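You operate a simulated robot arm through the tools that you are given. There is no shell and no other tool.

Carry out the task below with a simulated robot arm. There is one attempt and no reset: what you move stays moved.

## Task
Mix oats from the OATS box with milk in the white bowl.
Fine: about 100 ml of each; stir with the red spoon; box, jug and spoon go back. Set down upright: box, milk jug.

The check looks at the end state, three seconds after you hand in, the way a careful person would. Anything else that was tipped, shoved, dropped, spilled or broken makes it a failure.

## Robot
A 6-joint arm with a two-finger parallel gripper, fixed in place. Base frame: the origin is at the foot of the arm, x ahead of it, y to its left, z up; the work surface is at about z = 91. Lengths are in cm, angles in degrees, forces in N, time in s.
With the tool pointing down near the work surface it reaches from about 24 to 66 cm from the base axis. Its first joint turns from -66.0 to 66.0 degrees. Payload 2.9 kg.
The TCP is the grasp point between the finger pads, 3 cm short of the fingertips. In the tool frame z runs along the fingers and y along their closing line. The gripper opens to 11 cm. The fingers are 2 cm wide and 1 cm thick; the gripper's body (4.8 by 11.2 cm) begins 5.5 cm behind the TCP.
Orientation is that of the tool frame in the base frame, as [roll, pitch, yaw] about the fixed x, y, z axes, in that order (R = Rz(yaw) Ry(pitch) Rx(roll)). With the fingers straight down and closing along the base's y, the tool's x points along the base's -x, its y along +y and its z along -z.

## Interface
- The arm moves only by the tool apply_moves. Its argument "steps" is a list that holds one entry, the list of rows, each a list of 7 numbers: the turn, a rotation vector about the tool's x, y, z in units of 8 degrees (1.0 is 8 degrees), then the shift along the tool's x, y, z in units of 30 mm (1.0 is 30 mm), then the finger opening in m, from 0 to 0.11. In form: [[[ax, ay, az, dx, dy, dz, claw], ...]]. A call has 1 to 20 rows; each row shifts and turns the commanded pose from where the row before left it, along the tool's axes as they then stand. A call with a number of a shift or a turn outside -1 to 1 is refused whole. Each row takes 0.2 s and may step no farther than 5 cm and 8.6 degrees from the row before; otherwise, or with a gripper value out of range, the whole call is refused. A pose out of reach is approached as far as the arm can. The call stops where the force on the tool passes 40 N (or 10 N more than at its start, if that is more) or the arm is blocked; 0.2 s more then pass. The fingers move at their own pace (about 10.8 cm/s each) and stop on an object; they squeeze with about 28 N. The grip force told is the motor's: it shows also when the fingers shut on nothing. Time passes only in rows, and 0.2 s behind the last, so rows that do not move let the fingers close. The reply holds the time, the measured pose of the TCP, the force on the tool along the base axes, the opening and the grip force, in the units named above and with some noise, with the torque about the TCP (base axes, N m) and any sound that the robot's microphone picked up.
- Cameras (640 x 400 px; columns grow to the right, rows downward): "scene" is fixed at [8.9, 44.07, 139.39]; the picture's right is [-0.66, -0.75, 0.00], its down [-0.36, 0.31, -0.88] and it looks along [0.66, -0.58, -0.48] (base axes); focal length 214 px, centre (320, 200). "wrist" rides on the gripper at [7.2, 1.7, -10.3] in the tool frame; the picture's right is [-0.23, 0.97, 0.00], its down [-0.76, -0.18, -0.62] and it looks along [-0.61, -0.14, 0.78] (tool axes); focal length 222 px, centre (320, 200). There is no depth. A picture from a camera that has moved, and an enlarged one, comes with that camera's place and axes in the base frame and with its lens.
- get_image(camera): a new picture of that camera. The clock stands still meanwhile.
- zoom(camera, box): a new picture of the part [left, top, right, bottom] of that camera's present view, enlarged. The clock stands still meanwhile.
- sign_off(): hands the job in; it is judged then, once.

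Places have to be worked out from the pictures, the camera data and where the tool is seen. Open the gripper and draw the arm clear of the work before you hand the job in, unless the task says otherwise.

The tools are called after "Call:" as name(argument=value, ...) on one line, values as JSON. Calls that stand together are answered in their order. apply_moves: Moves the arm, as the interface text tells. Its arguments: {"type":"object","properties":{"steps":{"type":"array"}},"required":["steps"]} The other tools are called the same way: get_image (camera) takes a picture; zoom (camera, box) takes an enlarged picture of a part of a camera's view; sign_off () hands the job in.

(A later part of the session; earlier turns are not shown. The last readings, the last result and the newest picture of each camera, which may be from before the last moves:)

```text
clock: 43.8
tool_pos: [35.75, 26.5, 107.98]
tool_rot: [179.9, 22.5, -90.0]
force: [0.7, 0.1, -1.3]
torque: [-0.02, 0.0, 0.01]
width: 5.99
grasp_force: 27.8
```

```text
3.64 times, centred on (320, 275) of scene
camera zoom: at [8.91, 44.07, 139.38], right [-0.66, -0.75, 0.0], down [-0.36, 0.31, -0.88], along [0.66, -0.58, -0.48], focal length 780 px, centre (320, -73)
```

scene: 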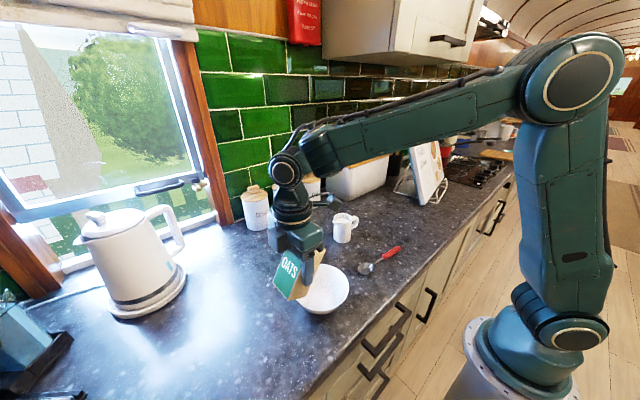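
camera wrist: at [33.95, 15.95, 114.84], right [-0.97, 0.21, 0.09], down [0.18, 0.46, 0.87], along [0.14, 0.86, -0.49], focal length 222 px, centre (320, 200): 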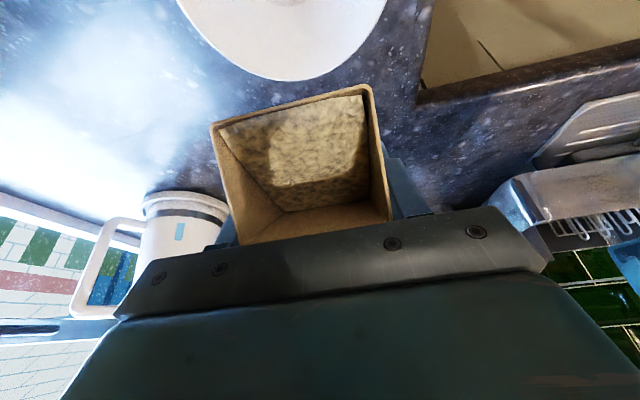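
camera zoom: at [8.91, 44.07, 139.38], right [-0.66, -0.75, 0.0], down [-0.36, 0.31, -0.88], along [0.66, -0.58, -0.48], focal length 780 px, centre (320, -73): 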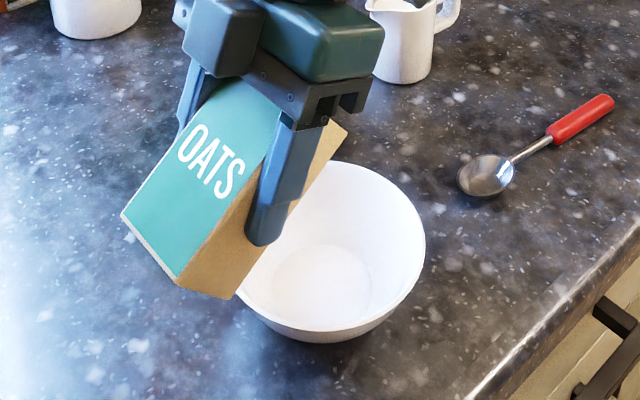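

The oats surface is just at the lip. I tilt another ~6° and wait a moment.

Call:
apply_moves(steps=[[[0, -0.4, 0, 0, 0, 0, 0.04], [0, -0.35, 0, 0, 0, 0, 0.04], [0, 0, 0, 0, 0, 0, 0.04], [0, 0, 0, 0, 0, 0, 0.04]]])

Call:
get_image(camera="wrist")

Call:
zoom(camera="scene", box=[240, 220, 400, 330])

```text
clock: 44.8
tool_pos: [35.75, 26.62, 108.01]
tool_rot: [180.0, 28.5, -90.1]
force: [0.3, -0.5, -2.0]
torque: [0.0, -0.01, 0.0]
width: 6.01
grasp_force: 28.2
```

```text
taken
camera wrist: at [33.95, 15.32, 113.66], right [-0.97, 0.2, 0.11], down [0.18, 0.37, 0.91], along [0.14, 0.91, -0.4], focal length 222 px, centre (320, 200)
```

wrist: 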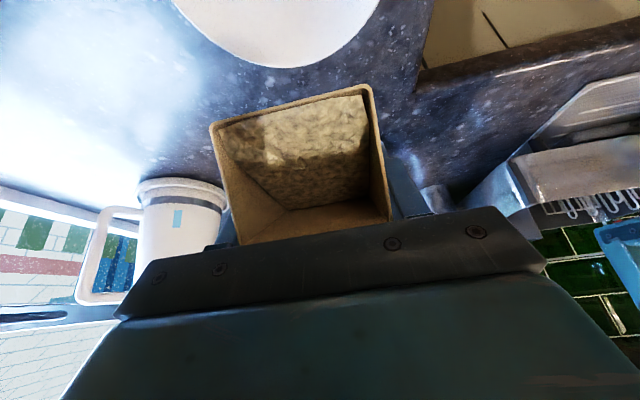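

```text
3.64 times, centred on (320, 275) of scene
camera zoom: at [8.91, 44.07, 139.38], right [-0.66, -0.75, 0.0], down [-0.36, 0.31, -0.88], along [0.66, -0.58, -0.48], focal length 780 px, centre (320, -73)
```

zoom: 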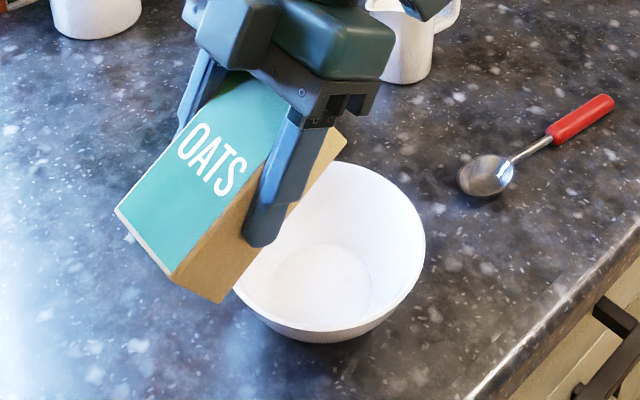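

Bowl is still empty at about 58°. I go a further 6°.

Call:
apply_moves(steps=[[[0, -0.4, 0, 0, 0, 0, 0.04], [0, -0.35, 0, 0, 0, 0, 0.04], [0, 0, 0, 0, 0, 0, 0.04], [0, 0, 0, 0, 0, 0, 0.04]]])

Call:
get_image(camera="wrist")

Call:
zoom(camera="scene", box=[240, 220, 400, 330])

```text
clock: 45.8
tool_pos: [35.67, 26.53, 108.09]
tool_rot: [180.0, 34.5, -90.0]
force: [-0.3, 0.4, -1.1]
torque: [0.02, 0.01, -0.07]
width: 5.97
grasp_force: 28.5
```

```text
taken
camera wrist: at [33.93, 14.8, 112.48], right [-0.97, 0.19, 0.13], down [0.18, 0.28, 0.94], along [0.14, 0.94, -0.3], focal length 222 px, centre (320, 200)
```

wrist: 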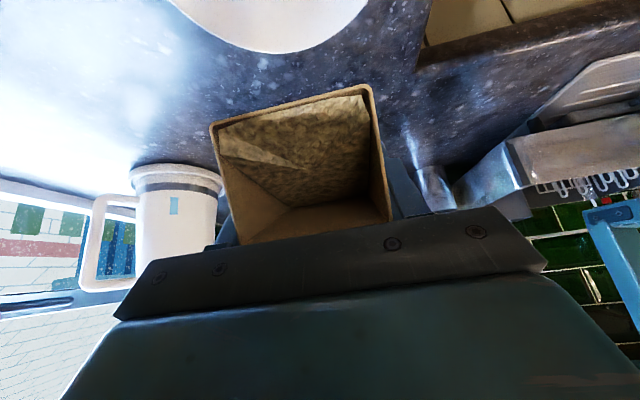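

```text
3.64 times, centred on (320, 275) of scene
camera zoom: at [8.91, 44.07, 139.38], right [-0.66, -0.75, 0.0], down [-0.36, 0.31, -0.88], along [0.66, -0.58, -0.48], focal length 780 px, centre (320, -73)
```

zoom: 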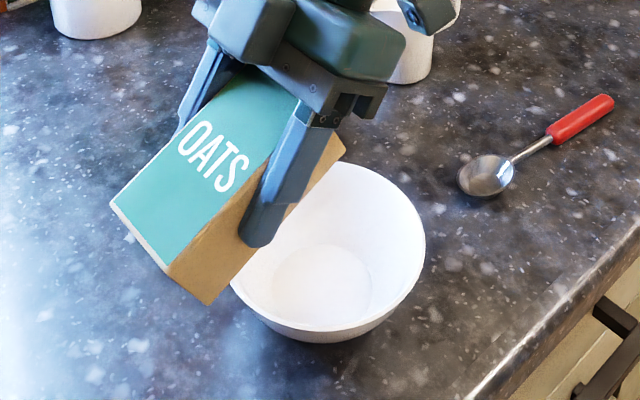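

The surface stands at the lip at about 64°. Small steps from now: 5° more.

Call:
apply_moves(steps=[[[0, -0.3, 0, 0, 0, 0, 0.04], [0, -0.3, 0, 0, 0, 0, 0.04], [0, 0, 0, 0, 0, 0, 0.04]]])

Call:
get_image(camera="wrist")

Call:
zoom(camera="scene", box=[240, 220, 400, 330])

```text
clock: 46.6
tool_pos: [35.61, 26.62, 107.95]
tool_rot: [180.0, 39.3, -89.9]
force: [0.7, -0.8, -1.8]
torque: [-0.02, 0.01, 0.02]
width: 5.95
grasp_force: 27.7
```

```text
taken
camera wrist: at [33.94, 14.47, 111.45], right [-0.97, 0.18, 0.14], down [0.18, 0.19, 0.96], along [0.14, 0.97, -0.22], focal length 222 px, centre (320, 200)
```

wrist: 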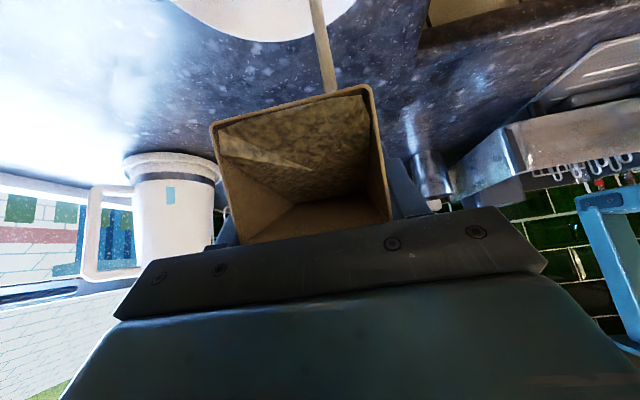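

```text
3.64 times, centred on (320, 275) of scene
camera zoom: at [8.91, 44.07, 139.38], right [-0.66, -0.75, 0.0], down [-0.36, 0.31, -0.88], along [0.66, -0.58, -0.48], focal length 780 px, centre (320, -73)
```

zoom: 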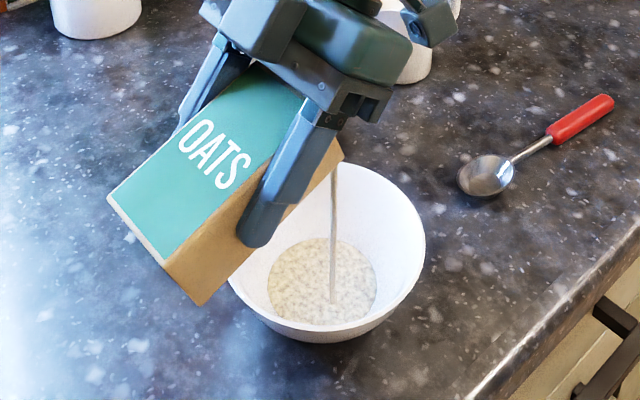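

Oats are flowing into the bowl; so far perhaps 30 ml. I hold the tilt a moment and watch.

Call:
apply_moves(steps=[[[0, 0, 0, 0, 0, 0, 0.04]]])

Call:
zoom(camera="scene", box=[240, 220, 400, 330])

```text
clock: 47.0
tool_pos: [35.71, 26.57, 108.03]
tool_rot: [-179.9, 39.3, -90.0]
force: [0.0, -0.2, -1.3]
torque: [-0.02, -0.02, 0.06]
width: 5.99
grasp_force: 27.8
```

```text
3.64 times, centred on (320, 275) of scene
camera zoom: at [8.91, 44.07, 139.38], right [-0.66, -0.75, 0.0], down [-0.36, 0.31, -0.88], along [0.66, -0.58, -0.48], focal length 780 px, centre (320, -73)
```

zoom: 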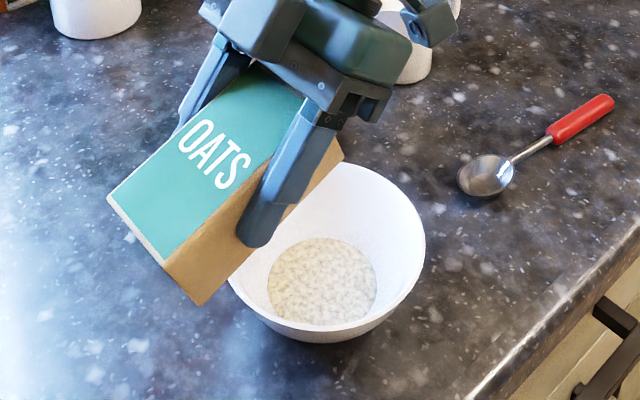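

The flow stopped by itself: each tilt angle releases a set amount. I tilt 4° more and measure the filled circle.

Call:
apply_moves(steps=[[[0, -0.5, 0, 0, 0, 0, 0.04], [0, 0, 0, 0, 0, 0, 0.04], [0, 0, 0, 0, 0, 0, 0.04], [0, 0, 0, 0, 0, 0, 0.04]]])

Call:
zoom(camera="scene", box=[280, 255, 360, 315])

Call:
get_image(camera="wrist")

```text
clock: 48.0
tool_pos: [35.7, 26.57, 107.96]
tool_rot: [-180.0, 43.3, -89.9]
force: [0.6, -0.1, -1.1]
torque: [-0.03, -0.01, 0.0]
width: 5.96
grasp_force: 28.0
```

```text
6.67 times, centred on (320, 285) of scene
camera zoom: at [8.91, 44.07, 139.38], right [-0.66, -0.75, 0.0], down [-0.36, 0.31, -0.88], along [0.66, -0.58, -0.48], focal length 1430 px, centre (320, -367)
```

zoom: 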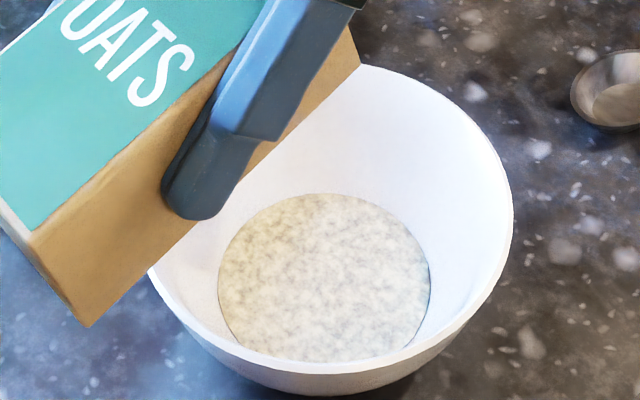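

```text
taken
camera wrist: at [33.98, 14.27, 110.62], right [-0.97, 0.17, 0.16], down [0.18, 0.13, 0.98], along [0.14, 0.98, -0.15], focal length 222 px, centre (320, 200)
```

wrist: 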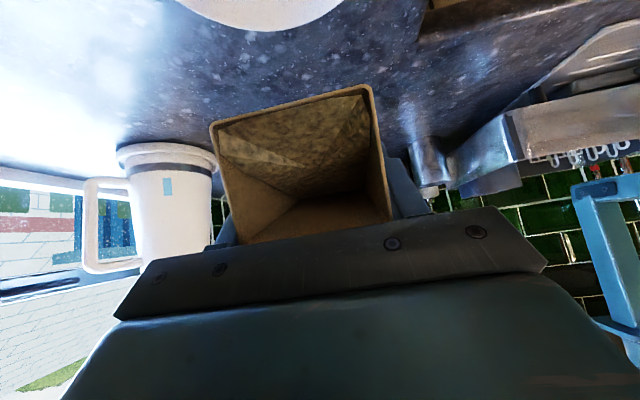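

Filled circle is now ~8 cm across, I estimate 40–45 ml. I tilt 5° more.

Call:
apply_moves(steps=[[[0, -0.35, 0, 0, 0, 0, 0.04], [0, -0.3, 0, 0, 0, 0, 0.04], [0, 0, 0, 0, 0, 0, 0.04], [0, 0, 0, 0, 0, 0, 0.04], [0, 0, 0, 0, 0, 0, 0.04]]])

Call:
zoom(camera="scene", box=[280, 255, 360, 315])

```text
clock: 49.2
tool_pos: [35.64, 26.63, 108.09]
tool_rot: [179.8, 48.5, -90.1]
force: [-0.4, -0.8, -0.4]
torque: [0.01, 0.0, -0.03]
width: 5.95
grasp_force: 28.3
```

```text
6.67 times, centred on (320, 285) of scene
camera zoom: at [8.91, 44.07, 139.38], right [-0.66, -0.75, 0.0], down [-0.36, 0.31, -0.88], along [0.66, -0.58, -0.48], focal length 1430 px, centre (320, -367)
```

zoom: 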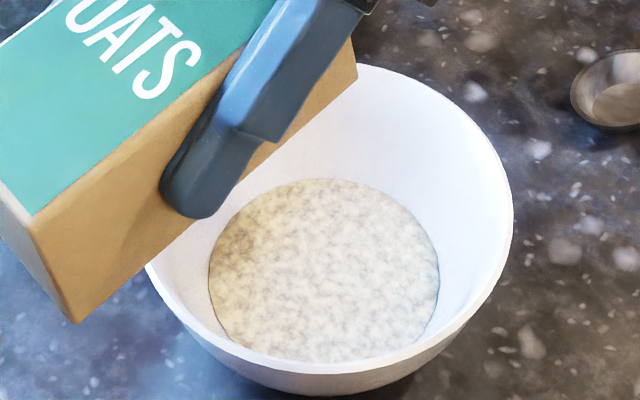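

Now ~8.6 cm across (~65–70 ml). I tilt about 4.5° more.

Call:
apply_moves(steps=[[[0, -0.3, 0, 0, 0, 0, 0.04], [0, -0.27, 0, 0, 0, 0, 0.04], [0, 0, 0, 0, 0, 0, 0.04], [0, 0, 0, 0, 0, 0, 0.04], [0, 0, 0, 0, 0, 0, 0.04]]])

Call:
zoom(camera="scene", box=[280, 255, 360, 315])

Call:
get_image(camera="wrist")

```text
clock: 50.4
tool_pos: [35.7, 26.6, 108.13]
tool_rot: [-180.0, 53.0, -90.0]
force: [0.5, -0.5, -1.2]
torque: [-0.02, -0.03, 0.02]
width: 5.94
grasp_force: 27.7
```

```text
6.67 times, centred on (320, 285) of scene
camera zoom: at [8.91, 44.07, 139.38], right [-0.66, -0.75, 0.0], down [-0.36, 0.31, -0.88], along [0.66, -0.58, -0.48], focal length 1430 px, centre (320, -367)
```

zoom: 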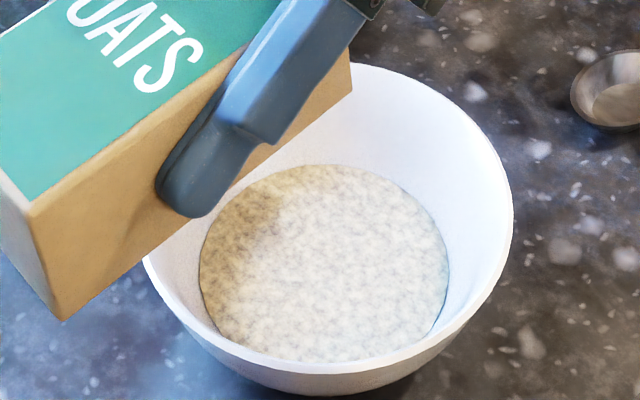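

```text
taken
camera wrist: at [33.98, 13.95, 108.51], right [-0.97, 0.14, 0.18], down [0.18, -0.04, 0.98], along [0.14, 0.99, 0.01], focal length 222 px, centre (320, 200)
```

wrist: 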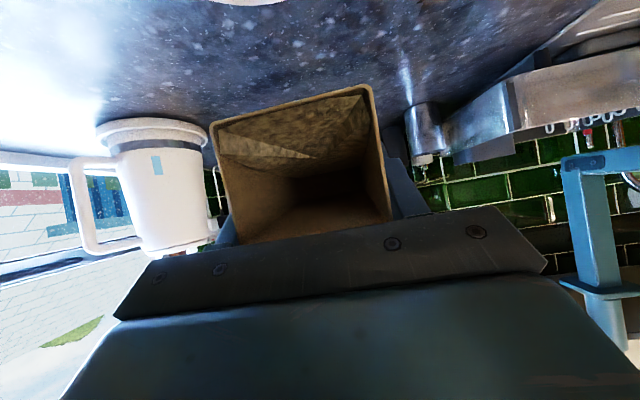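

The circle is now 9.3 cm (est. 90–100 ml). I tilt the box back to the 30° lean (gripper vertical) to check the level left in the box.

Call:
apply_moves(steps=[[[0, 0.946, 0, 0, 0, 0, 0.04], [0, 0.946, 0, 0, 0, 0, 0.04], [0, 0.946, 0, 0, 0, 0, 0.04], [0, 0.946, 0, 0, 0, 0, 0.04], [0, 0.946, 0, 0, 0, 0, 0.04], [0, 0.946, 0, 0, 0, 0, 0.04], [0, 0.946, 0, 0, 0, 0, 0.04], [0, 0, 0, 0, 0, 0, 0.04], [0, 0, 0, 0, 0, 0, 0.04], [0, 0, 0, 0, 0, 0, 0.04]]])

Call:
zoom(camera="wrist", box=[190, 70, 420, 260])

Call:
zoom(camera="scene", box=[240, 220, 400, 330])

```text
clock: 52.6
tool_pos: [35.72, 26.57, 108.04]
tool_rot: [-179.9, 0.1, -89.9]
force: [-1.0, 0.2, -1.0]
torque: [-0.02, 0.02, -0.02]
width: 6.0
grasp_force: 27.9
```

```text
2.11 times, centred on (305, 165) of wrist
camera zoom: at [33.91, 19.37, 118.41], right [-0.97, 0.23, 0.0], down [0.18, 0.76, 0.62], along [0.14, 0.61, -0.78], focal length 468 px, centre (352, 274)
```

zoom: 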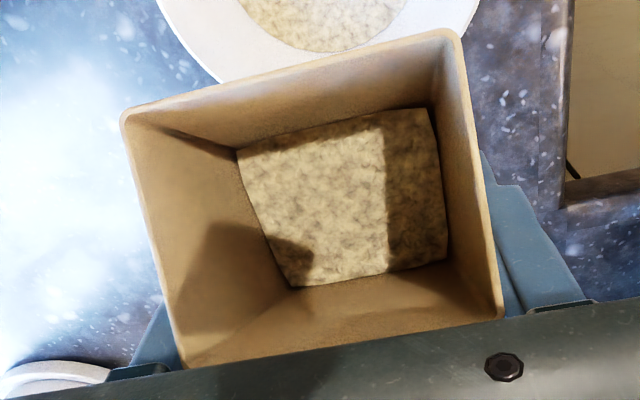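

```text
3.64 times, centred on (320, 275) of scene
camera zoom: at [8.9, 44.07, 139.38], right [-0.66, -0.75, 0.0], down [-0.36, 0.31, -0.88], along [0.66, -0.58, -0.48], focal length 780 px, centre (320, -73)
```

zoom: 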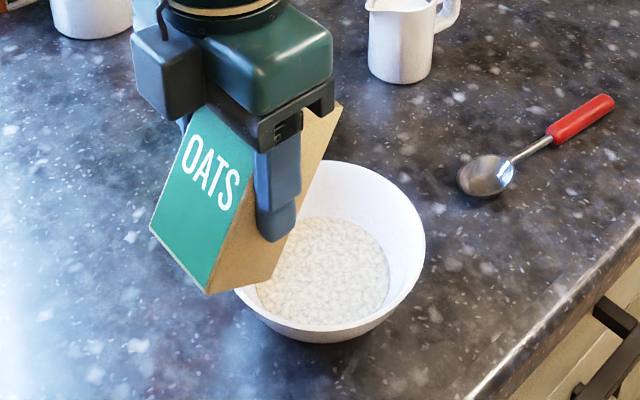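

The level in the box dropped about 4 cm of ~24 cm² – roughly 96 ml, which agrees with the bowl. Now I carry the box back: raise, turn back, and move to above its original place (centre ≈(50.6, 25.7)).

Call:
apply_moves(steps=[[[0, 0, 0, 0, 0, -0.72, 0.04], [0, 0, 0, 0, 0, -0.72, 0.04], [0, 0, -0.9375, 0, 0, 0, 0.04], [0, 0, -0.9375, 0, 0, 0, 0.04], [0, 0, -0.9375, 0, 0, 0, 0.04], [0, 0, -0.9375, 0, 0, 0, 0.04], [0, 0, -0.9375, 0, 0, 0, 0.04], [0, 0, -0.9375, 0, 0, 0, 0.04], [0, 0, -0.9375, 0, 0, 0, 0.04], [0, 0, -0.9375, 0, 0, 0, 0.04], [0, 0, -0.9375, 0, 0, 0, 0.04], [0, 0, -0.9375, 0, 0, 0, 0.04], [0, 0, -0.9375, 0, 0, 0, 0.04], [0, 0, -0.9375, 0, 0, 0, 0.04], [0, 0, 0, 0.78, 0.051, 0, 0.04], [0, 0, 0, 0.78, 0.051, 0, 0.04], [0, 0, 0, 0.78, 0.051, 0, 0.04], [0, 0, 0, 0.78, 0.051, 0, 0.04], [0, 0, 0, 0.78, 0.051, 0, 0.04], [0, 0, 0, 0.78, 0.051, 0, 0.04]]])

Call:
apply_moves(steps=[[[0, 0.9375, 0, 0, 0, 0, 0.04], [0, 0.9375, 0, 0, 0, 0, 0.04], [0, 0.9375, 0, 0, 0, 0, 0.04], [0, 0.9375, 0, 0, 0, 0, 0.04], [0, 0, 0, 0, 0, 0, 0.04], [0, 0, 0, 0, 0, 0, 0.04]]])

Call:
get_image(camera="wrist")

Call:
get_image(camera="scene")

```text
clock: 56.8
tool_pos: [49.82, 25.59, 112.36]
tool_rot: [-180.0, -0.1, 0.1]
force: [-0.1, 0.3, -0.9]
torque: [-0.04, 0.03, -0.01]
width: 5.97
grasp_force: 27.7
```

```text
clock: 58.2
tool_pos: [49.69, 25.67, 112.4]
tool_rot: [-180.0, -30.1, 0.0]
force: [-0.2, 0.0, -2.0]
torque: [-0.02, 0.02, -0.02]
width: 5.96
grasp_force: 28.1
```

```text
taken
camera wrist: at [50.76, 24.01, 124.95], right [-0.2, -0.97, -0.11], down [-0.97, 0.18, 0.16], along [-0.13, 0.14, -0.98], focal length 222 px, centre (320, 200)
```

wrist: 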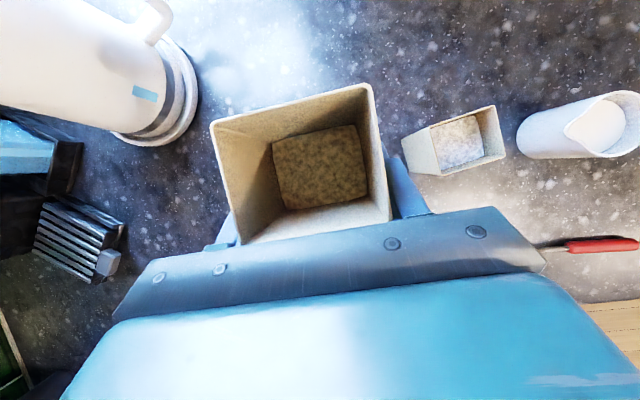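

```text
taken
```

scene: 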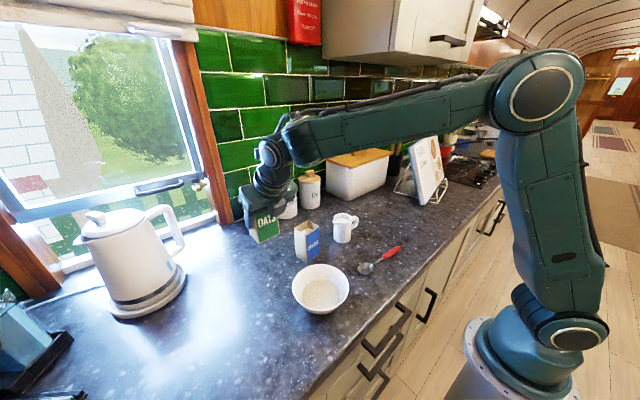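

The upright level check agrees (about 6.6 cm below the rim, 4 cm lower than before). I lower the box onto its spot.

Call:
apply_moves(steps=[[[0, 0, 0, -0.25, 0, 0.433, 0.04], [0, 0, 0, -0.5, 0, 0.866, 0.04], [0, 0, 0, -0.5, 0, 0.866, 0.04], [0, 0, 0, -0.5, 0, 0.866, 0.04], [0, 0, 0, -0.4, 0, 0.693, 0.04], [0, 0, 0, -0.2, 0, 0.346, 0.04], [0, 0, 0, -0.08, 0, 0.139, 0.04], [0, 0, 0, -0.04, 0, 0.069, 0.04], [0, 0, 0, 0, 0, 0, 0.04]]])

Call:
zoom(camera="scene", box=[220, 160, 420, 325])

```text
clock: 60.2
tool_pos: [49.69, 25.67, 97.46]
tool_rot: [-179.9, -29.9, 0.0]
force: [0.4, -0.6, -1.7]
torque: [0.01, -0.01, 0.05]
width: 5.95
grasp_force: 28.2
```

```text
2.42 times, centred on (320, 242) of scene
camera zoom: at [8.91, 44.07, 139.38], right [-0.66, -0.75, 0.0], down [-0.36, 0.31, -0.88], along [0.66, -0.58, -0.48], focal length 520 px, centre (320, 97)
```

zoom: 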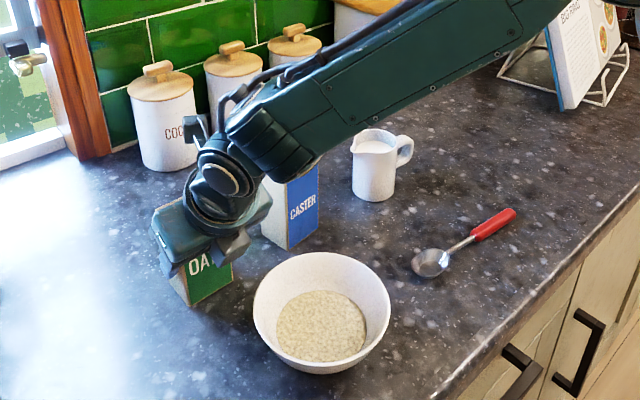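

The box corner is back at its original pixel place. I lower by another millimetre or two until it rests, then open.

Call:
apply_moves(steps=[[[0, 0, 0, -0.015, 0, 0.026, 0.04], [0, 0, 0, 0, 0, 0, 0.04]]])

Call:
apply_moves(steps=[[[0, 0, 0, -0.015, 0, 0.026, 0.04], [0, 0, 0, 0, 0, 0, 0.04]]])

```text
clock: 60.8
tool_pos: [49.76, 25.73, 97.39]
tool_rot: [-180.0, -30.0, 0.0]
force: [0.5, -0.4, -1.6]
torque: [0.0, 0.03, 0.0]
width: 5.97
grasp_force: 27.7
```

```text
clock: 61.4
tool_pos: [49.81, 25.74, 97.42]
tool_rot: [-179.9, -30.1, 0.0]
force: [-2.5, 0.5, 7.0]
torque: [-0.14, 0.25, -0.06]
width: 5.98
grasp_force: 27.9
```

Contact felt (about 7 N upward): the box stands. I open the fingers and wait.

Call:
apply_moves(steps=[[[0, 0, 0, 0, 0, 0, 0.065], [0, 0, 0, 0, 0, 0, 0.08], [0, 0, 0, 0, 0, 0, 0.11], [0, 0, 0, 0, 0, 0, 0.11], [0, 0, 0, 0, 0, 0, 0.11]]])

Call:
get_image(camera="wrist")

```text
clock: 62.6
tool_pos: [49.7, 25.69, 97.37]
tool_rot: [-179.9, -30.0, 0.1]
force: [0.4, -0.5, 0.7]
torque: [0.02, 0.01, 0.03]
width: 11.01
grasp_force: 0.0
```

```text
taken
camera wrist: at [50.81, 24.04, 109.9], right [-0.2, -0.97, -0.11], down [-0.97, 0.18, 0.16], along [-0.13, 0.14, -0.98], focal length 222 px, centre (320, 200)
```

wrist: 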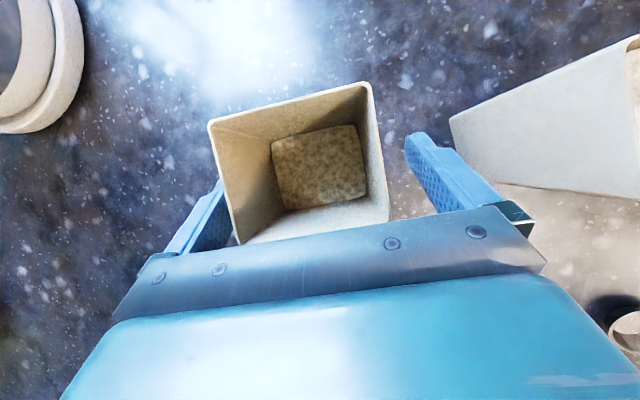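

The box stands free. I raise the gripper straight up and level it, then look at CASTER to put it back squarely.

Call:
apply_moves(steps=[[[0, 0, 0, 0.25, 0, -0.433, 0.11], [0, 0, 0, 0.5, 0, -0.866, 0.11], [0, 0, 0, 0.5, 0, -0.866, 0.11], [0, 0, 0, 0.5, 0, -0.866, 0.11], [0, 0, 0, 0.5, 0, -0.866, 0.11], [0, 0, 0, 0.3, 0, -0.52, 0.11], [0, -0.9375, 0, 0, 0, 0, 0.11], [0, -0.9375, 0, 0, 0, 0, 0.11], [0, -0.9375, 0, 0, 0, 0, 0.11], [0, -0.9375, 0, 0, 0, 0, 0.11], [0, 0, 0, -0.6, 0.8, 0, 0.11], [0, 0, 0, -0.6, 0.8, 0, 0.11], [0, 0, 0, -0.6, 0.8, 0, 0.11], [0, 0, 0, -0.6, 0.8, 0, 0.11], [0, 0, 0, -0.6, 0.8, 0, 0.11], [0, 0, 0, 0, 0, 0, 0.11]]])

Call:
get_image(camera="wrist")

Call:
zoom(camera="scene", box=[240, 200, 340, 290])

```text
clock: 66.0
tool_pos: [40.81, 13.66, 112.6]
tool_rot: [180.0, 0.0, 0.0]
force: [-0.4, -0.9, -0.1]
torque: [-0.01, -0.02, 0.01]
width: 11.0
grasp_force: 0.1
```

```text
taken
camera wrist: at [47.92, 12.01, 122.91], right [-0.23, -0.97, 0.0], down [-0.76, 0.18, 0.62], along [-0.61, 0.14, -0.78], focal length 222 px, centre (320, 200)
```

wrist: 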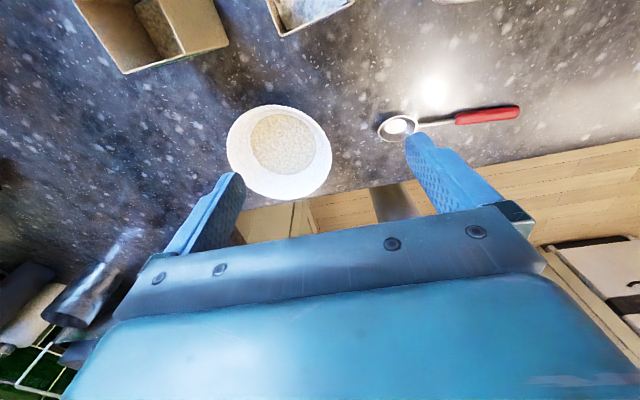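

```text
4.44 times, centred on (290, 245) of scene
camera zoom: at [8.9, 44.07, 139.39], right [-0.66, -0.75, 0.0], down [-0.36, 0.31, -0.88], along [0.66, -0.58, -0.48], focal length 953 px, centre (453, 0)
```

zoom: 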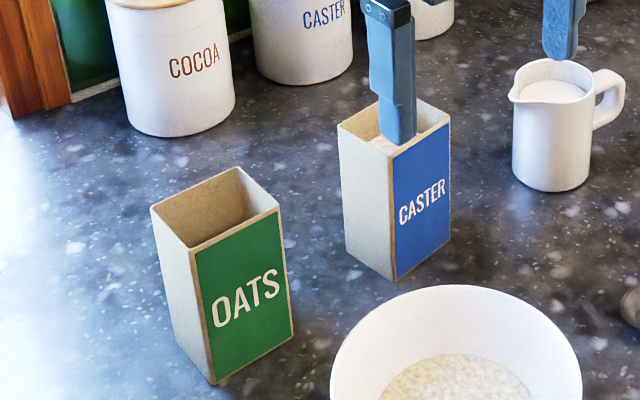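

OATS is back at its original place. CASTER stands about 0.7 cm toward the robot and ~4° turned; I'll set it right. I move above it with the tool vertical, matching its 4° turn.

Call:
apply_moves(steps=[[[0, 0, -0.125, 0.79, 0.097, 0, 0.11], [0, 0, -0.125, 0.79, 0.097, 0, 0.11], [0, 0, -0.125, 0.79, 0.097, 0, 0.11], [0, 0, -0.125, 0.79, 0.097, 0, 0.11], [0, 0, 0, 0, 0, 0, 0.11], [0, 0, 0, 0, 0, 0, 0.11]]])

Call:
get_image(camera="wrist")

```text
clock: 67.4
tool_pos: [50.25, 12.65, 112.63]
tool_rot: [-180.0, 0.1, 4.0]
force: [-0.2, -0.1, 0.7]
torque: [0.01, -0.01, 0.0]
width: 11.02
grasp_force: 0.0
```

```text
taken
camera wrist: at [57.56, 11.55, 122.99], right [-0.16, -0.99, 0.0], down [-0.77, 0.12, 0.62], along [-0.62, 0.1, -0.78], focal length 222 px, centre (320, 200)
```

wrist: 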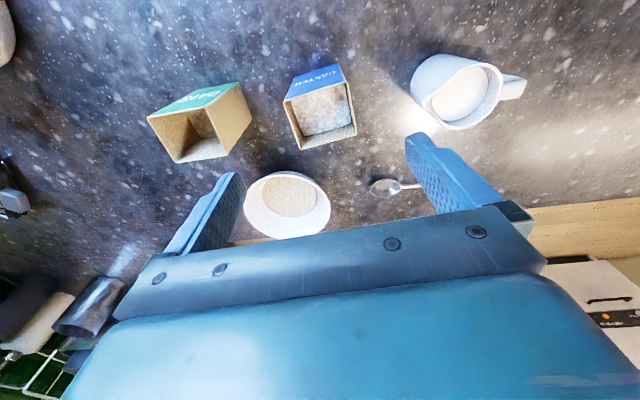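

I zoom to get CASTER's exact top corners from here.

Call:
zoom(camera="wrist", box=[130, 50, 370, 200])

```text
2.67 times, centred on (250, 125) of wrist
camera zoom: at [57.56, 11.55, 122.99], right [-0.16, -0.99, 0.0], down [-0.77, 0.12, 0.62], along [-0.62, 0.1, -0.78], focal length 592 px, centre (507, 400)
```

zoom: 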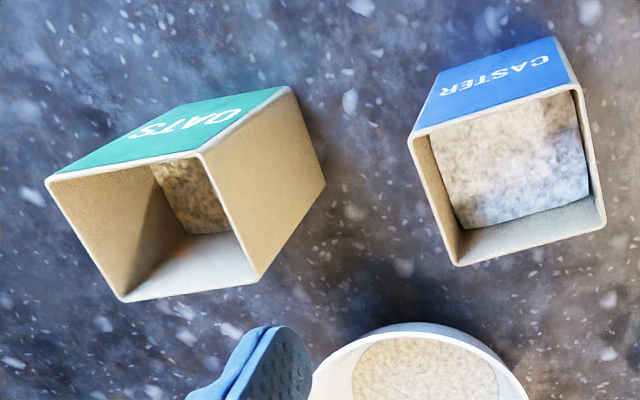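

CASTER's top: centre (50.5, 12.55), turned ~7.5°, originally (50.85, 12.75) at ~1°. OATS is square and in place. I align to 7.5°, descend around CASTER and grip it.

Call:
apply_moves(steps=[[[0, 0, -0.44, 0.08, 0.04, 0, 0.11], [0, 0, 0, 0, 0, 0.8, 0.11], [0, 0, 0, 0, 0, 0.9, 0.11], [0, 0, 0, 0, 0, 0.9, 0.11], [0, 0, 0, 0, 0, 0.9, 0.11], [0, 0, 0, 0, 0, 0.9, 0.11], [0, 0, 0, 0, 0, 0, 0.11], [0, 0, 0, 0, 0, 0, 0.11]]])

Call:
get_image(camera="wrist")

```text
clock: 69.2
tool_pos: [50.48, 12.81, 99.47]
tool_rot: [-179.6, 0.2, 7.1]
force: [-0.2, -0.5, -1.2]
torque: [0.02, -0.01, 0.0]
width: 11.0
grasp_force: 0.0
```

```text
taken
camera wrist: at [57.84, 11.98, 109.83], right [-0.1, -0.99, -0.01], down [-0.78, 0.08, 0.63], along [-0.62, 0.07, -0.78], focal length 222 px, centre (320, 200)
```

wrist: 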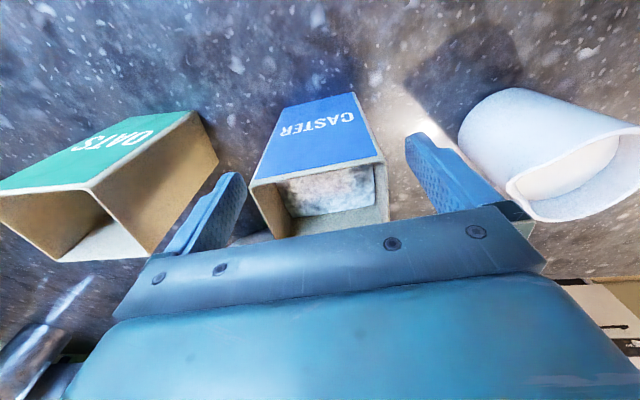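

Fingers straddle CASTER. I close gently, then lift a few millimetres, rotate back and set down.

Call:
apply_moves(steps=[[[0, 0, 0, 0, 0, 0, 0.07], [0, 0, 0, 0, 0, 0, 0.05], [0, 0, 0, 0, 0, 0, 0.05], [0, 0, 0, 0, 0, 0, 0.05], [0, 0, 0, 0, 0, -0.2, 0.05], [0, 0, 0, 0, 0, 0, 0.05], [0, 0, 0, 0, 0, 0, 0.05]]])

Call:
get_image(camera="wrist")

```text
clock: 70.8
tool_pos: [50.48, 12.69, 100.14]
tool_rot: [-179.5, 0.2, 7.2]
force: [0.2, 0.3, -2.9]
torque: [0.02, 0.0, 0.02]
width: 5.96
grasp_force: 28.2
```

```text
taken
camera wrist: at [57.88, 12.0, 110.39], right [-0.1, -0.99, -0.01], down [-0.78, 0.08, 0.63], along [-0.62, 0.07, -0.78], focal length 222 px, centre (320, 200)
```

wrist: 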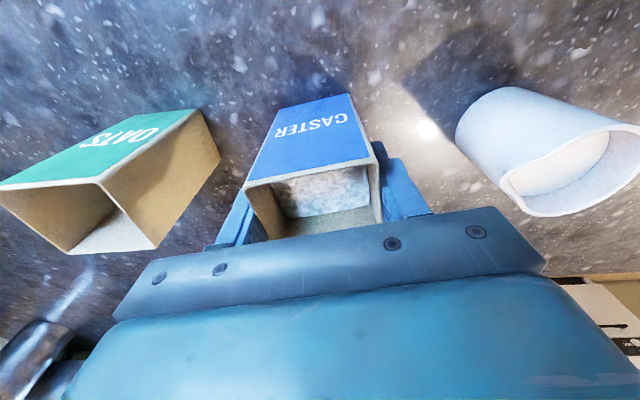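

Lifted cleanly. Rotate by about -6°, shift 0.35 cm in +x, lower until contact.

Call:
apply_moves(steps=[[[0, 0, 0.4, 0.06, 0, 0, 0.05], [0, 0, 0.38, 0.06, 0, 0, 0.05], [0, 0, 0, 0, 0, 0, 0.05], [0, 0, 0, 0, 0, 0.1, 0.05], [0, 0, 0, 0, 0, 0.1, 0.05], [0, 0, 0, 0, 0, 0, 0.05]]])

Call:
apply_moves(steps=[[[0, 0, 0, 0, 0, 0.03, 0.05], [0, 0, 0, 0, 0, 0, 0.05]]])

```text
clock: 72.2
tool_pos: [50.85, 12.75, 99.55]
tool_rot: [-179.9, -0.1, 1.3]
force: [-1.7, -2.2, 5.4]
torque: [0.09, 0.43, 0.06]
width: 5.96
grasp_force: 27.9
```

```text
clock: 72.8
tool_pos: [50.85, 12.72, 99.52]
tool_rot: [-179.9, -0.3, 1.4]
force: [-4.5, 0.7, 22.7]
torque: [-0.32, 0.64, -0.07]
width: 6.0
grasp_force: 28.0
```

It rests on the counter (pressing slightly); I relax the press, open, and rise.

Call:
apply_moves(steps=[[[0, 0, 0, 0, 0, -0.03, 0.05], [0, 0, 0, 0, 0, 0, 0.065], [0, 0, 0, 0, 0, 0, 0.08], [0, 0, 0, 0, 0, 0, 0.11], [0, 0, 0, 0, 0, 0, 0.11], [0, 0, 0, 0, 0, -0.5, 0.11], [0, 0, 0, 0, 0, -0.9, 0.11], [0, 0, 0, 0, 0, -0.9, 0.11], [0, 0, 0, 0, 0, -0.9, 0.11], [0, 0, 0, 0, 0, -0.9, 0.11], [0, 0, 0, 0, 0, -0.5, 0.11], [0, 0, 0, 0, 0, 0, 0.11]]])

Call:
zoom(camera="wrist", box=[130, 50, 370, 200])

Call:
zoom(camera="scene", box=[240, 200, 340, 290])

```text
clock: 75.4
tool_pos: [51.02, 12.71, 113.37]
tool_rot: [-179.9, -0.1, 1.3]
force: [0.5, 0.2, 0.0]
torque: [0.01, 0.01, -0.01]
width: 11.0
grasp_force: 0.1
```

```text
2.67 times, centred on (250, 125) of wrist
camera zoom: at [58.2, 11.25, 123.71], right [-0.21, -0.98, 0.0], down [-0.77, 0.16, 0.62], along [-0.61, 0.13, -0.78], focal length 592 px, centre (507, 400)
```

zoom: 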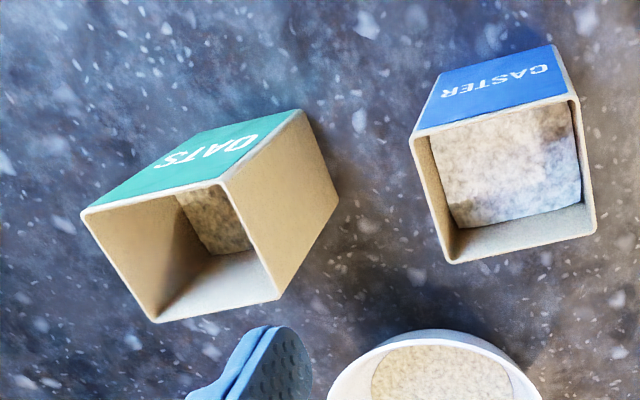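

```text
4.44 times, centred on (290, 245) of scene
camera zoom: at [8.9, 44.07, 139.38], right [-0.66, -0.75, 0.0], down [-0.36, 0.31, -0.88], along [0.66, -0.58, -0.48], focal length 953 px, centre (453, 0)
```

zoom: 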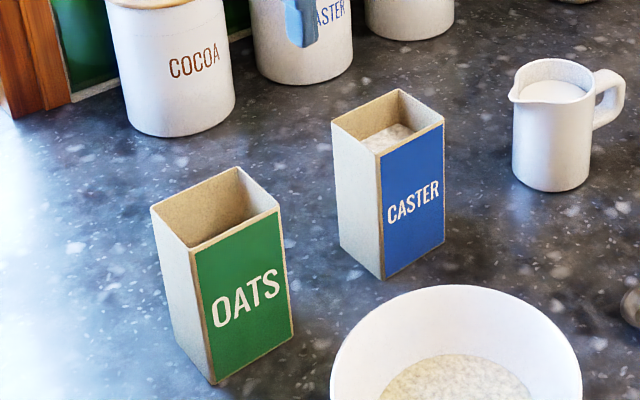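

CASTER and OATS both stand as at the start. Next is the jug, near (49.1, -1.8), its spout toward about +y. I move beside it at height and turn the tool so the fingers will straddle the body from the handle side.

Call:
apply_moves(steps=[[[0, 0, 0, -0.27, 1.0, 0, 0.11], [0, 0, 0, -0.27, 1.0, 0, 0.11], [0, 0, 0, -0.27, 1.0, 0, 0.11], [0, 0, 0, -0.27, 1.0, 0, 0.11], [0, 0, 0, -0.27, 1.0, 0, 0.11], [0, 0, 0, -0.27, 1.0, 0, 0.11], [0, 0, 0.95, 0, 0, 0, 0.11], [0, 0, 0.95, 0, 0, 0, 0.11], [0, 0, 0.95, 0, 0, 0, 0.11], [0, 0, 0.95, 0, 0, 0, 0.11], [0, 0, 0.95, 0, 0, 0, 0.11], [0, 0, 0.95, 0, 0, 0, 0.11], [0, 0, 0.95, 0, 0, 0, 0.11], [0, 0, 0.95, 0, 0, 0, 0.11], [0, 0, 0.95, 0, 0, 0, 0.11], [0, 0, 0.95, 0, 0, 0, 0.11], [0, 0, 0.95, 0, 0, 0, 0.11], [0, 0, 0.95, 0, 0, 0, 0.11], [0, 0, 0.95, 0, 0, 0, 0.11], [0, 0, 0.95, 0, 0, 0, 0.11]]])

Call:
get_image(camera="wrist")

```text
clock: 79.6
tool_pos: [48.45, -2.43, 116.92]
tool_rot: [-179.9, -0.1, -105.3]
force: [0.5, -0.3, -0.7]
torque: [-0.02, 0.0, -0.03]
width: 10.99
grasp_force: 0.1
out of reach, approached as far as the arm can: row 3, 4, 5, 6
```

```text
taken
camera wrist: at [44.86, -8.89, 127.3], right [-0.88, 0.48, 0.0], down [0.37, 0.69, 0.62], along [0.3, 0.55, -0.78], focal length 222 px, centre (320, 200)
```

wrist: 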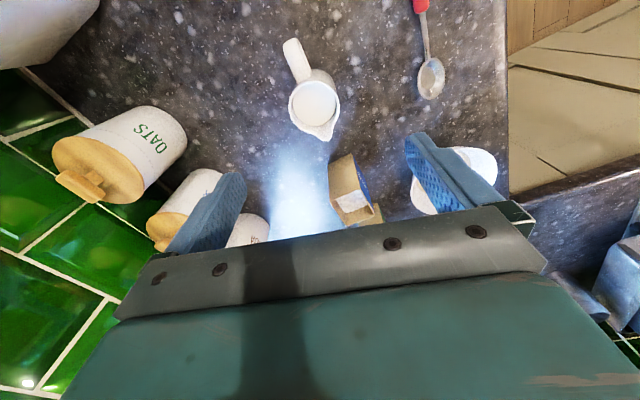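

A near-overhead view of the jug. I zoom to read its axis and spout/handle direction.

Call:
zoom(camera="wrist", box=[250, 20, 410, 150])

```text
3.08 times, centred on (330, 85) of wrist
camera zoom: at [44.86, -8.89, 127.3], right [-0.88, 0.48, 0.0], down [0.37, 0.69, 0.62], along [0.3, 0.55, -0.78], focal length 684 px, centre (289, 554)
```

zoom: 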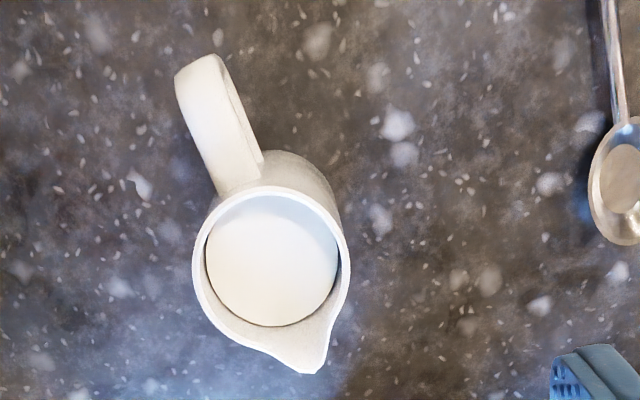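

Jug axis ≈(49.3, -2.1), spout direction 81.5° from x, rim z≈99.3, milk ~2 cm below the rim. I align the heading, tilt 30° so the fingers come from the handle side, and descend to z≈108 above it.

Call:
apply_moves(steps=[[[0, 0, -0.85, 0, 0, 0, 0.11], [0, -0.9375, 0, 0, 0, 0, 0.11], [0, -0.9375, 0, 0, 0, 0, 0.11], [0, -0.9375, 0, 0, 0, 0, 0.11], [0, -0.9375, 0, 0, 0, 0, 0.11], [0, 0, 0, 0.495, -0.083, 0.857, 0.11], [0, 0, 0, 0.495, -0.083, 0.857, 0.11], [0, 0, 0, 0.495, -0.083, 0.857, 0.11], [0, 0, 0, 0, 0, 0, 0.11]]])

Call:
get_image(camera="wrist")

Call:
get_image(camera="scene")

```text
clock: 81.6
tool_pos: [49.38, -2.71, 107.54]
tool_rot: [-179.6, 27.0, -98.0]
force: [-0.2, -0.4, -0.5]
torque: [-0.02, 0.01, -0.01]
width: 10.99
grasp_force: 0.0
out of reach, approached as far as the arm can: row 2, 5
```

```text
taken
camera wrist: at [46.01, -13.5, 113.45], right [-0.94, 0.34, 0.1], down [0.23, 0.37, 0.9], along [0.27, 0.87, -0.42], focal length 222 px, centre (320, 200)
```

wrist: 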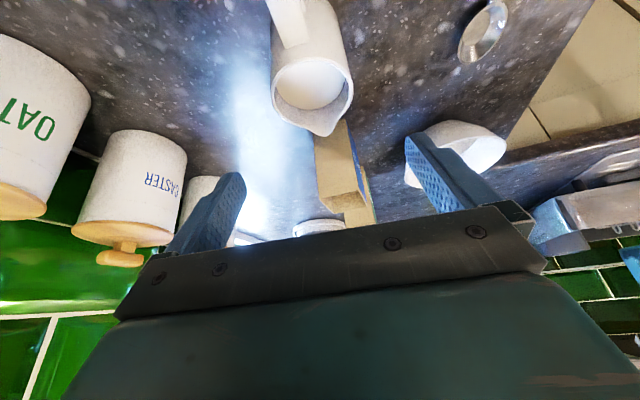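

```text
taken
```

scene: 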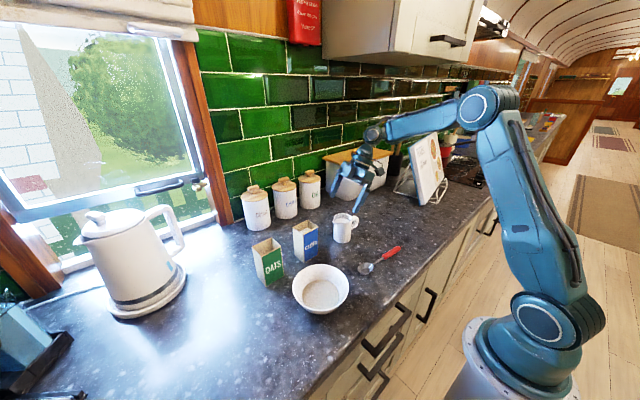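

Jug is between the fingers. I descend vertically to z≈97.2 with a small sideways correction.

Call:
apply_moves(steps=[[[0, 0, 0, 0.312, 0.03, 0.612, 0.11], [0, 0, 0, 0.312, 0.03, 0.612, 0.11], [0, 0, 0, 0.312, 0.02, 0.612, 0.11], [0, 0, 0, 0.312, 0, 0.612, 0.11], [0, 0, 0, 0.312, 0, 0.612, 0.11], [0, 0, 0, 0, 0, 0, 0.11]]])

Call:
get_image(camera="wrist")

Call:
zoom(camera="scene", box=[290, 140, 450, 260])

```text
clock: 83.0
tool_pos: [49.35, -2.91, 97.35]
tool_rot: [-179.4, 27.0, -98.2]
force: [-0.6, 0.2, -0.8]
torque: [0.01, -0.01, -0.02]
width: 11.01
grasp_force: 0.1
```

```text
taken
camera wrist: at [45.87, -13.54, 103.14], right [-0.94, 0.34, 0.1], down [0.23, 0.37, 0.9], along [0.27, 0.87, -0.42], focal length 222 px, centre (320, 200)
```

wrist: 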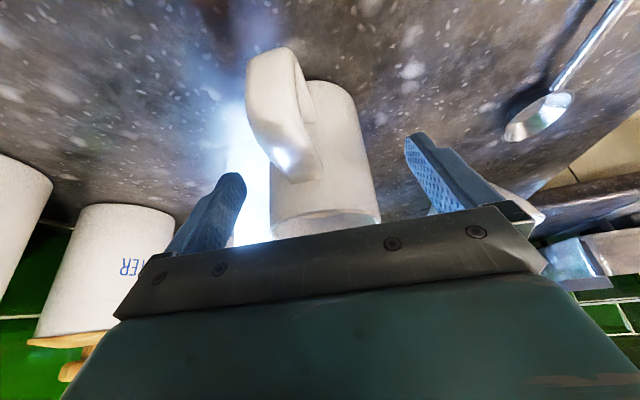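

```text
3.33 times, centred on (370, 200) of scene
camera zoom: at [8.9, 44.07, 139.38], right [-0.66, -0.75, 0.0], down [-0.36, 0.31, -0.88], along [0.66, -0.58, -0.48], focal length 715 px, centre (153, 200)
```

zoom: 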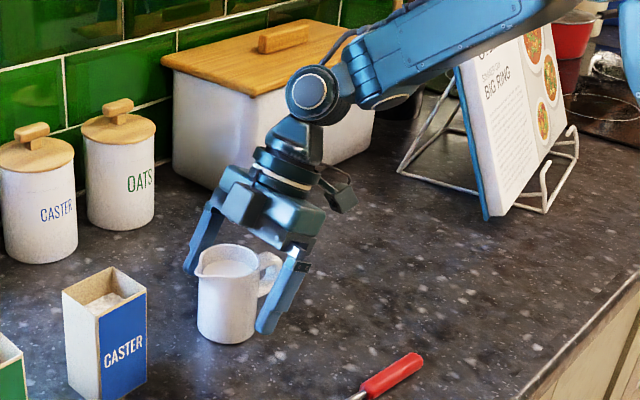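

Fingers straddle the jug body, handle clear. I close the gripper.

Call:
apply_moves(steps=[[[0, 0, 0, 0, 0, 0, 0.08], [0, 0, 0, 0, 0, 0, 0.065], [0, 0, 0, 0, 0, 0, 0.04], [0, 0, 0, 0, 0, 0, 0.04], [0, 0, 0, 0, 0, 0, 0.04], [0, 0, 0, 0, 0, 0, 0.04]]])

Call:
zoom(camera="scene", box=[310, 190, 390, 260])

Call:
get_image(camera="wrist")

```text
clock: 84.4
tool_pos: [49.31, -2.91, 97.34]
tool_rot: [-179.4, 27.0, -98.1]
force: [-0.3, -1.9, 3.3]
torque: [0.0, 0.14, 0.05]
width: 5.99
grasp_force: 28.1
```

```text
5.71 times, centred on (350, 225) of scene
camera zoom: at [8.9, 44.07, 139.39], right [-0.66, -0.75, 0.0], down [-0.36, 0.31, -0.88], along [0.66, -0.58, -0.48], focal length 1226 px, centre (149, 57)
```

zoom: 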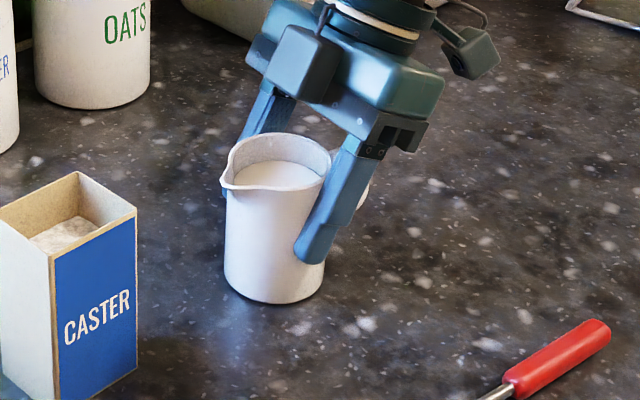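

```text
taken
camera wrist: at [45.87, -13.56, 103.19], right [-0.94, 0.34, 0.1], down [0.23, 0.37, 0.9], along [0.27, 0.87, -0.42], focal length 222 px, centre (320, 200)
```

wrist: 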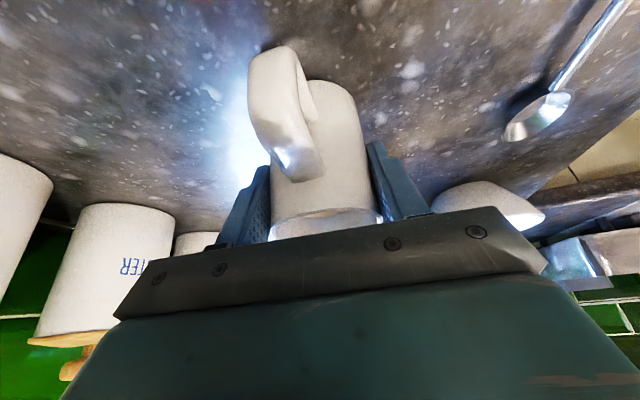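

Gripped at 5.99 cm. I record the grasp pose (49.33, -2.91, 97.35; yaw -98.1) and lift the jug upright by about 12.5 cm.

Call:
apply_moves(steps=[[[0, 0, 0, -0.1, 0, -0.2, 0.04], [0, 0, 0, -0.281, 0, -0.548, 0.04], [0, 0, 0, -0.381, 0, -0.748, 0.04], [0, 0, 0, -0.381, 0, -0.748, 0.04], [0, 0, 0, -0.381, 0, -0.748, 0.04], [0, 0, 0, -0.281, 0, -0.548, 0.04], [0, 0, 0, -0.1, 0, -0.2, 0.04], [0, 0, 0, 0, 0, 0, 0.04]]])

Call:
apply_moves(steps=[[[0, 0, 0, 0, 0, 0, 0.04]]])

Call:
apply_moves(steps=[[[0, 0, 0, 0, 0, 0, 0.04]]])

Call:
apply_moves(steps=[[[0, 0, 0, 0, 0, 0, 0.04]]])

Call:
zoom(camera="scene", box=[310, 150, 430, 250])

```text
clock: 86.2
tool_pos: [49.04, -2.63, 109.91]
tool_rot: [-179.6, 27.0, -98.1]
force: [0.7, 0.7, -2.5]
torque: [0.03, -0.01, 0.03]
width: 5.95
grasp_force: 27.8
```

```text
clock: 86.6
tool_pos: [49.11, -2.66, 109.93]
tool_rot: [-179.7, 27.0, -98.1]
force: [0.5, 0.2, -3.2]
torque: [0.03, -0.05, 0.0]
width: 5.97
grasp_force: 28.0
```

```text
clock: 87.0
tool_pos: [49.14, -2.62, 109.91]
tool_rot: [-179.6, 27.0, -98.2]
force: [-0.8, 0.4, -3.5]
torque: [0.02, 0.02, -0.02]
width: 5.96
grasp_force: 28.3
```

```text
clock: 87.4
tool_pos: [49.13, -2.61, 109.93]
tool_rot: [-179.6, 26.9, -98.1]
force: [0.3, -0.3, -2.3]
torque: [-0.02, -0.02, -0.01]
width: 5.97
grasp_force: 28.4
```

```text
4.00 times, centred on (370, 200) of scene
camera zoom: at [8.91, 44.07, 139.38], right [-0.66, -0.75, 0.0], down [-0.36, 0.31, -0.88], along [0.66, -0.58, -0.48], focal length 858 px, centre (120, 200)
```

zoom: 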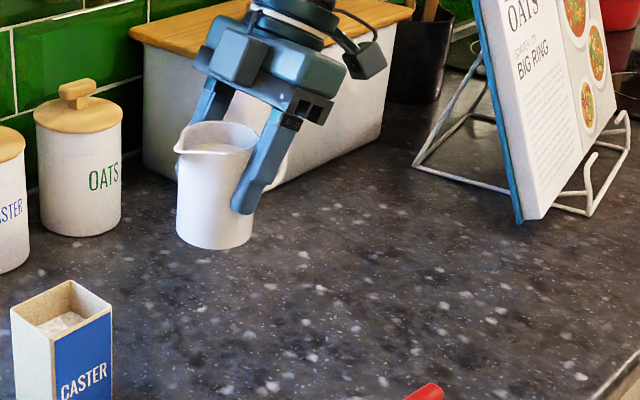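

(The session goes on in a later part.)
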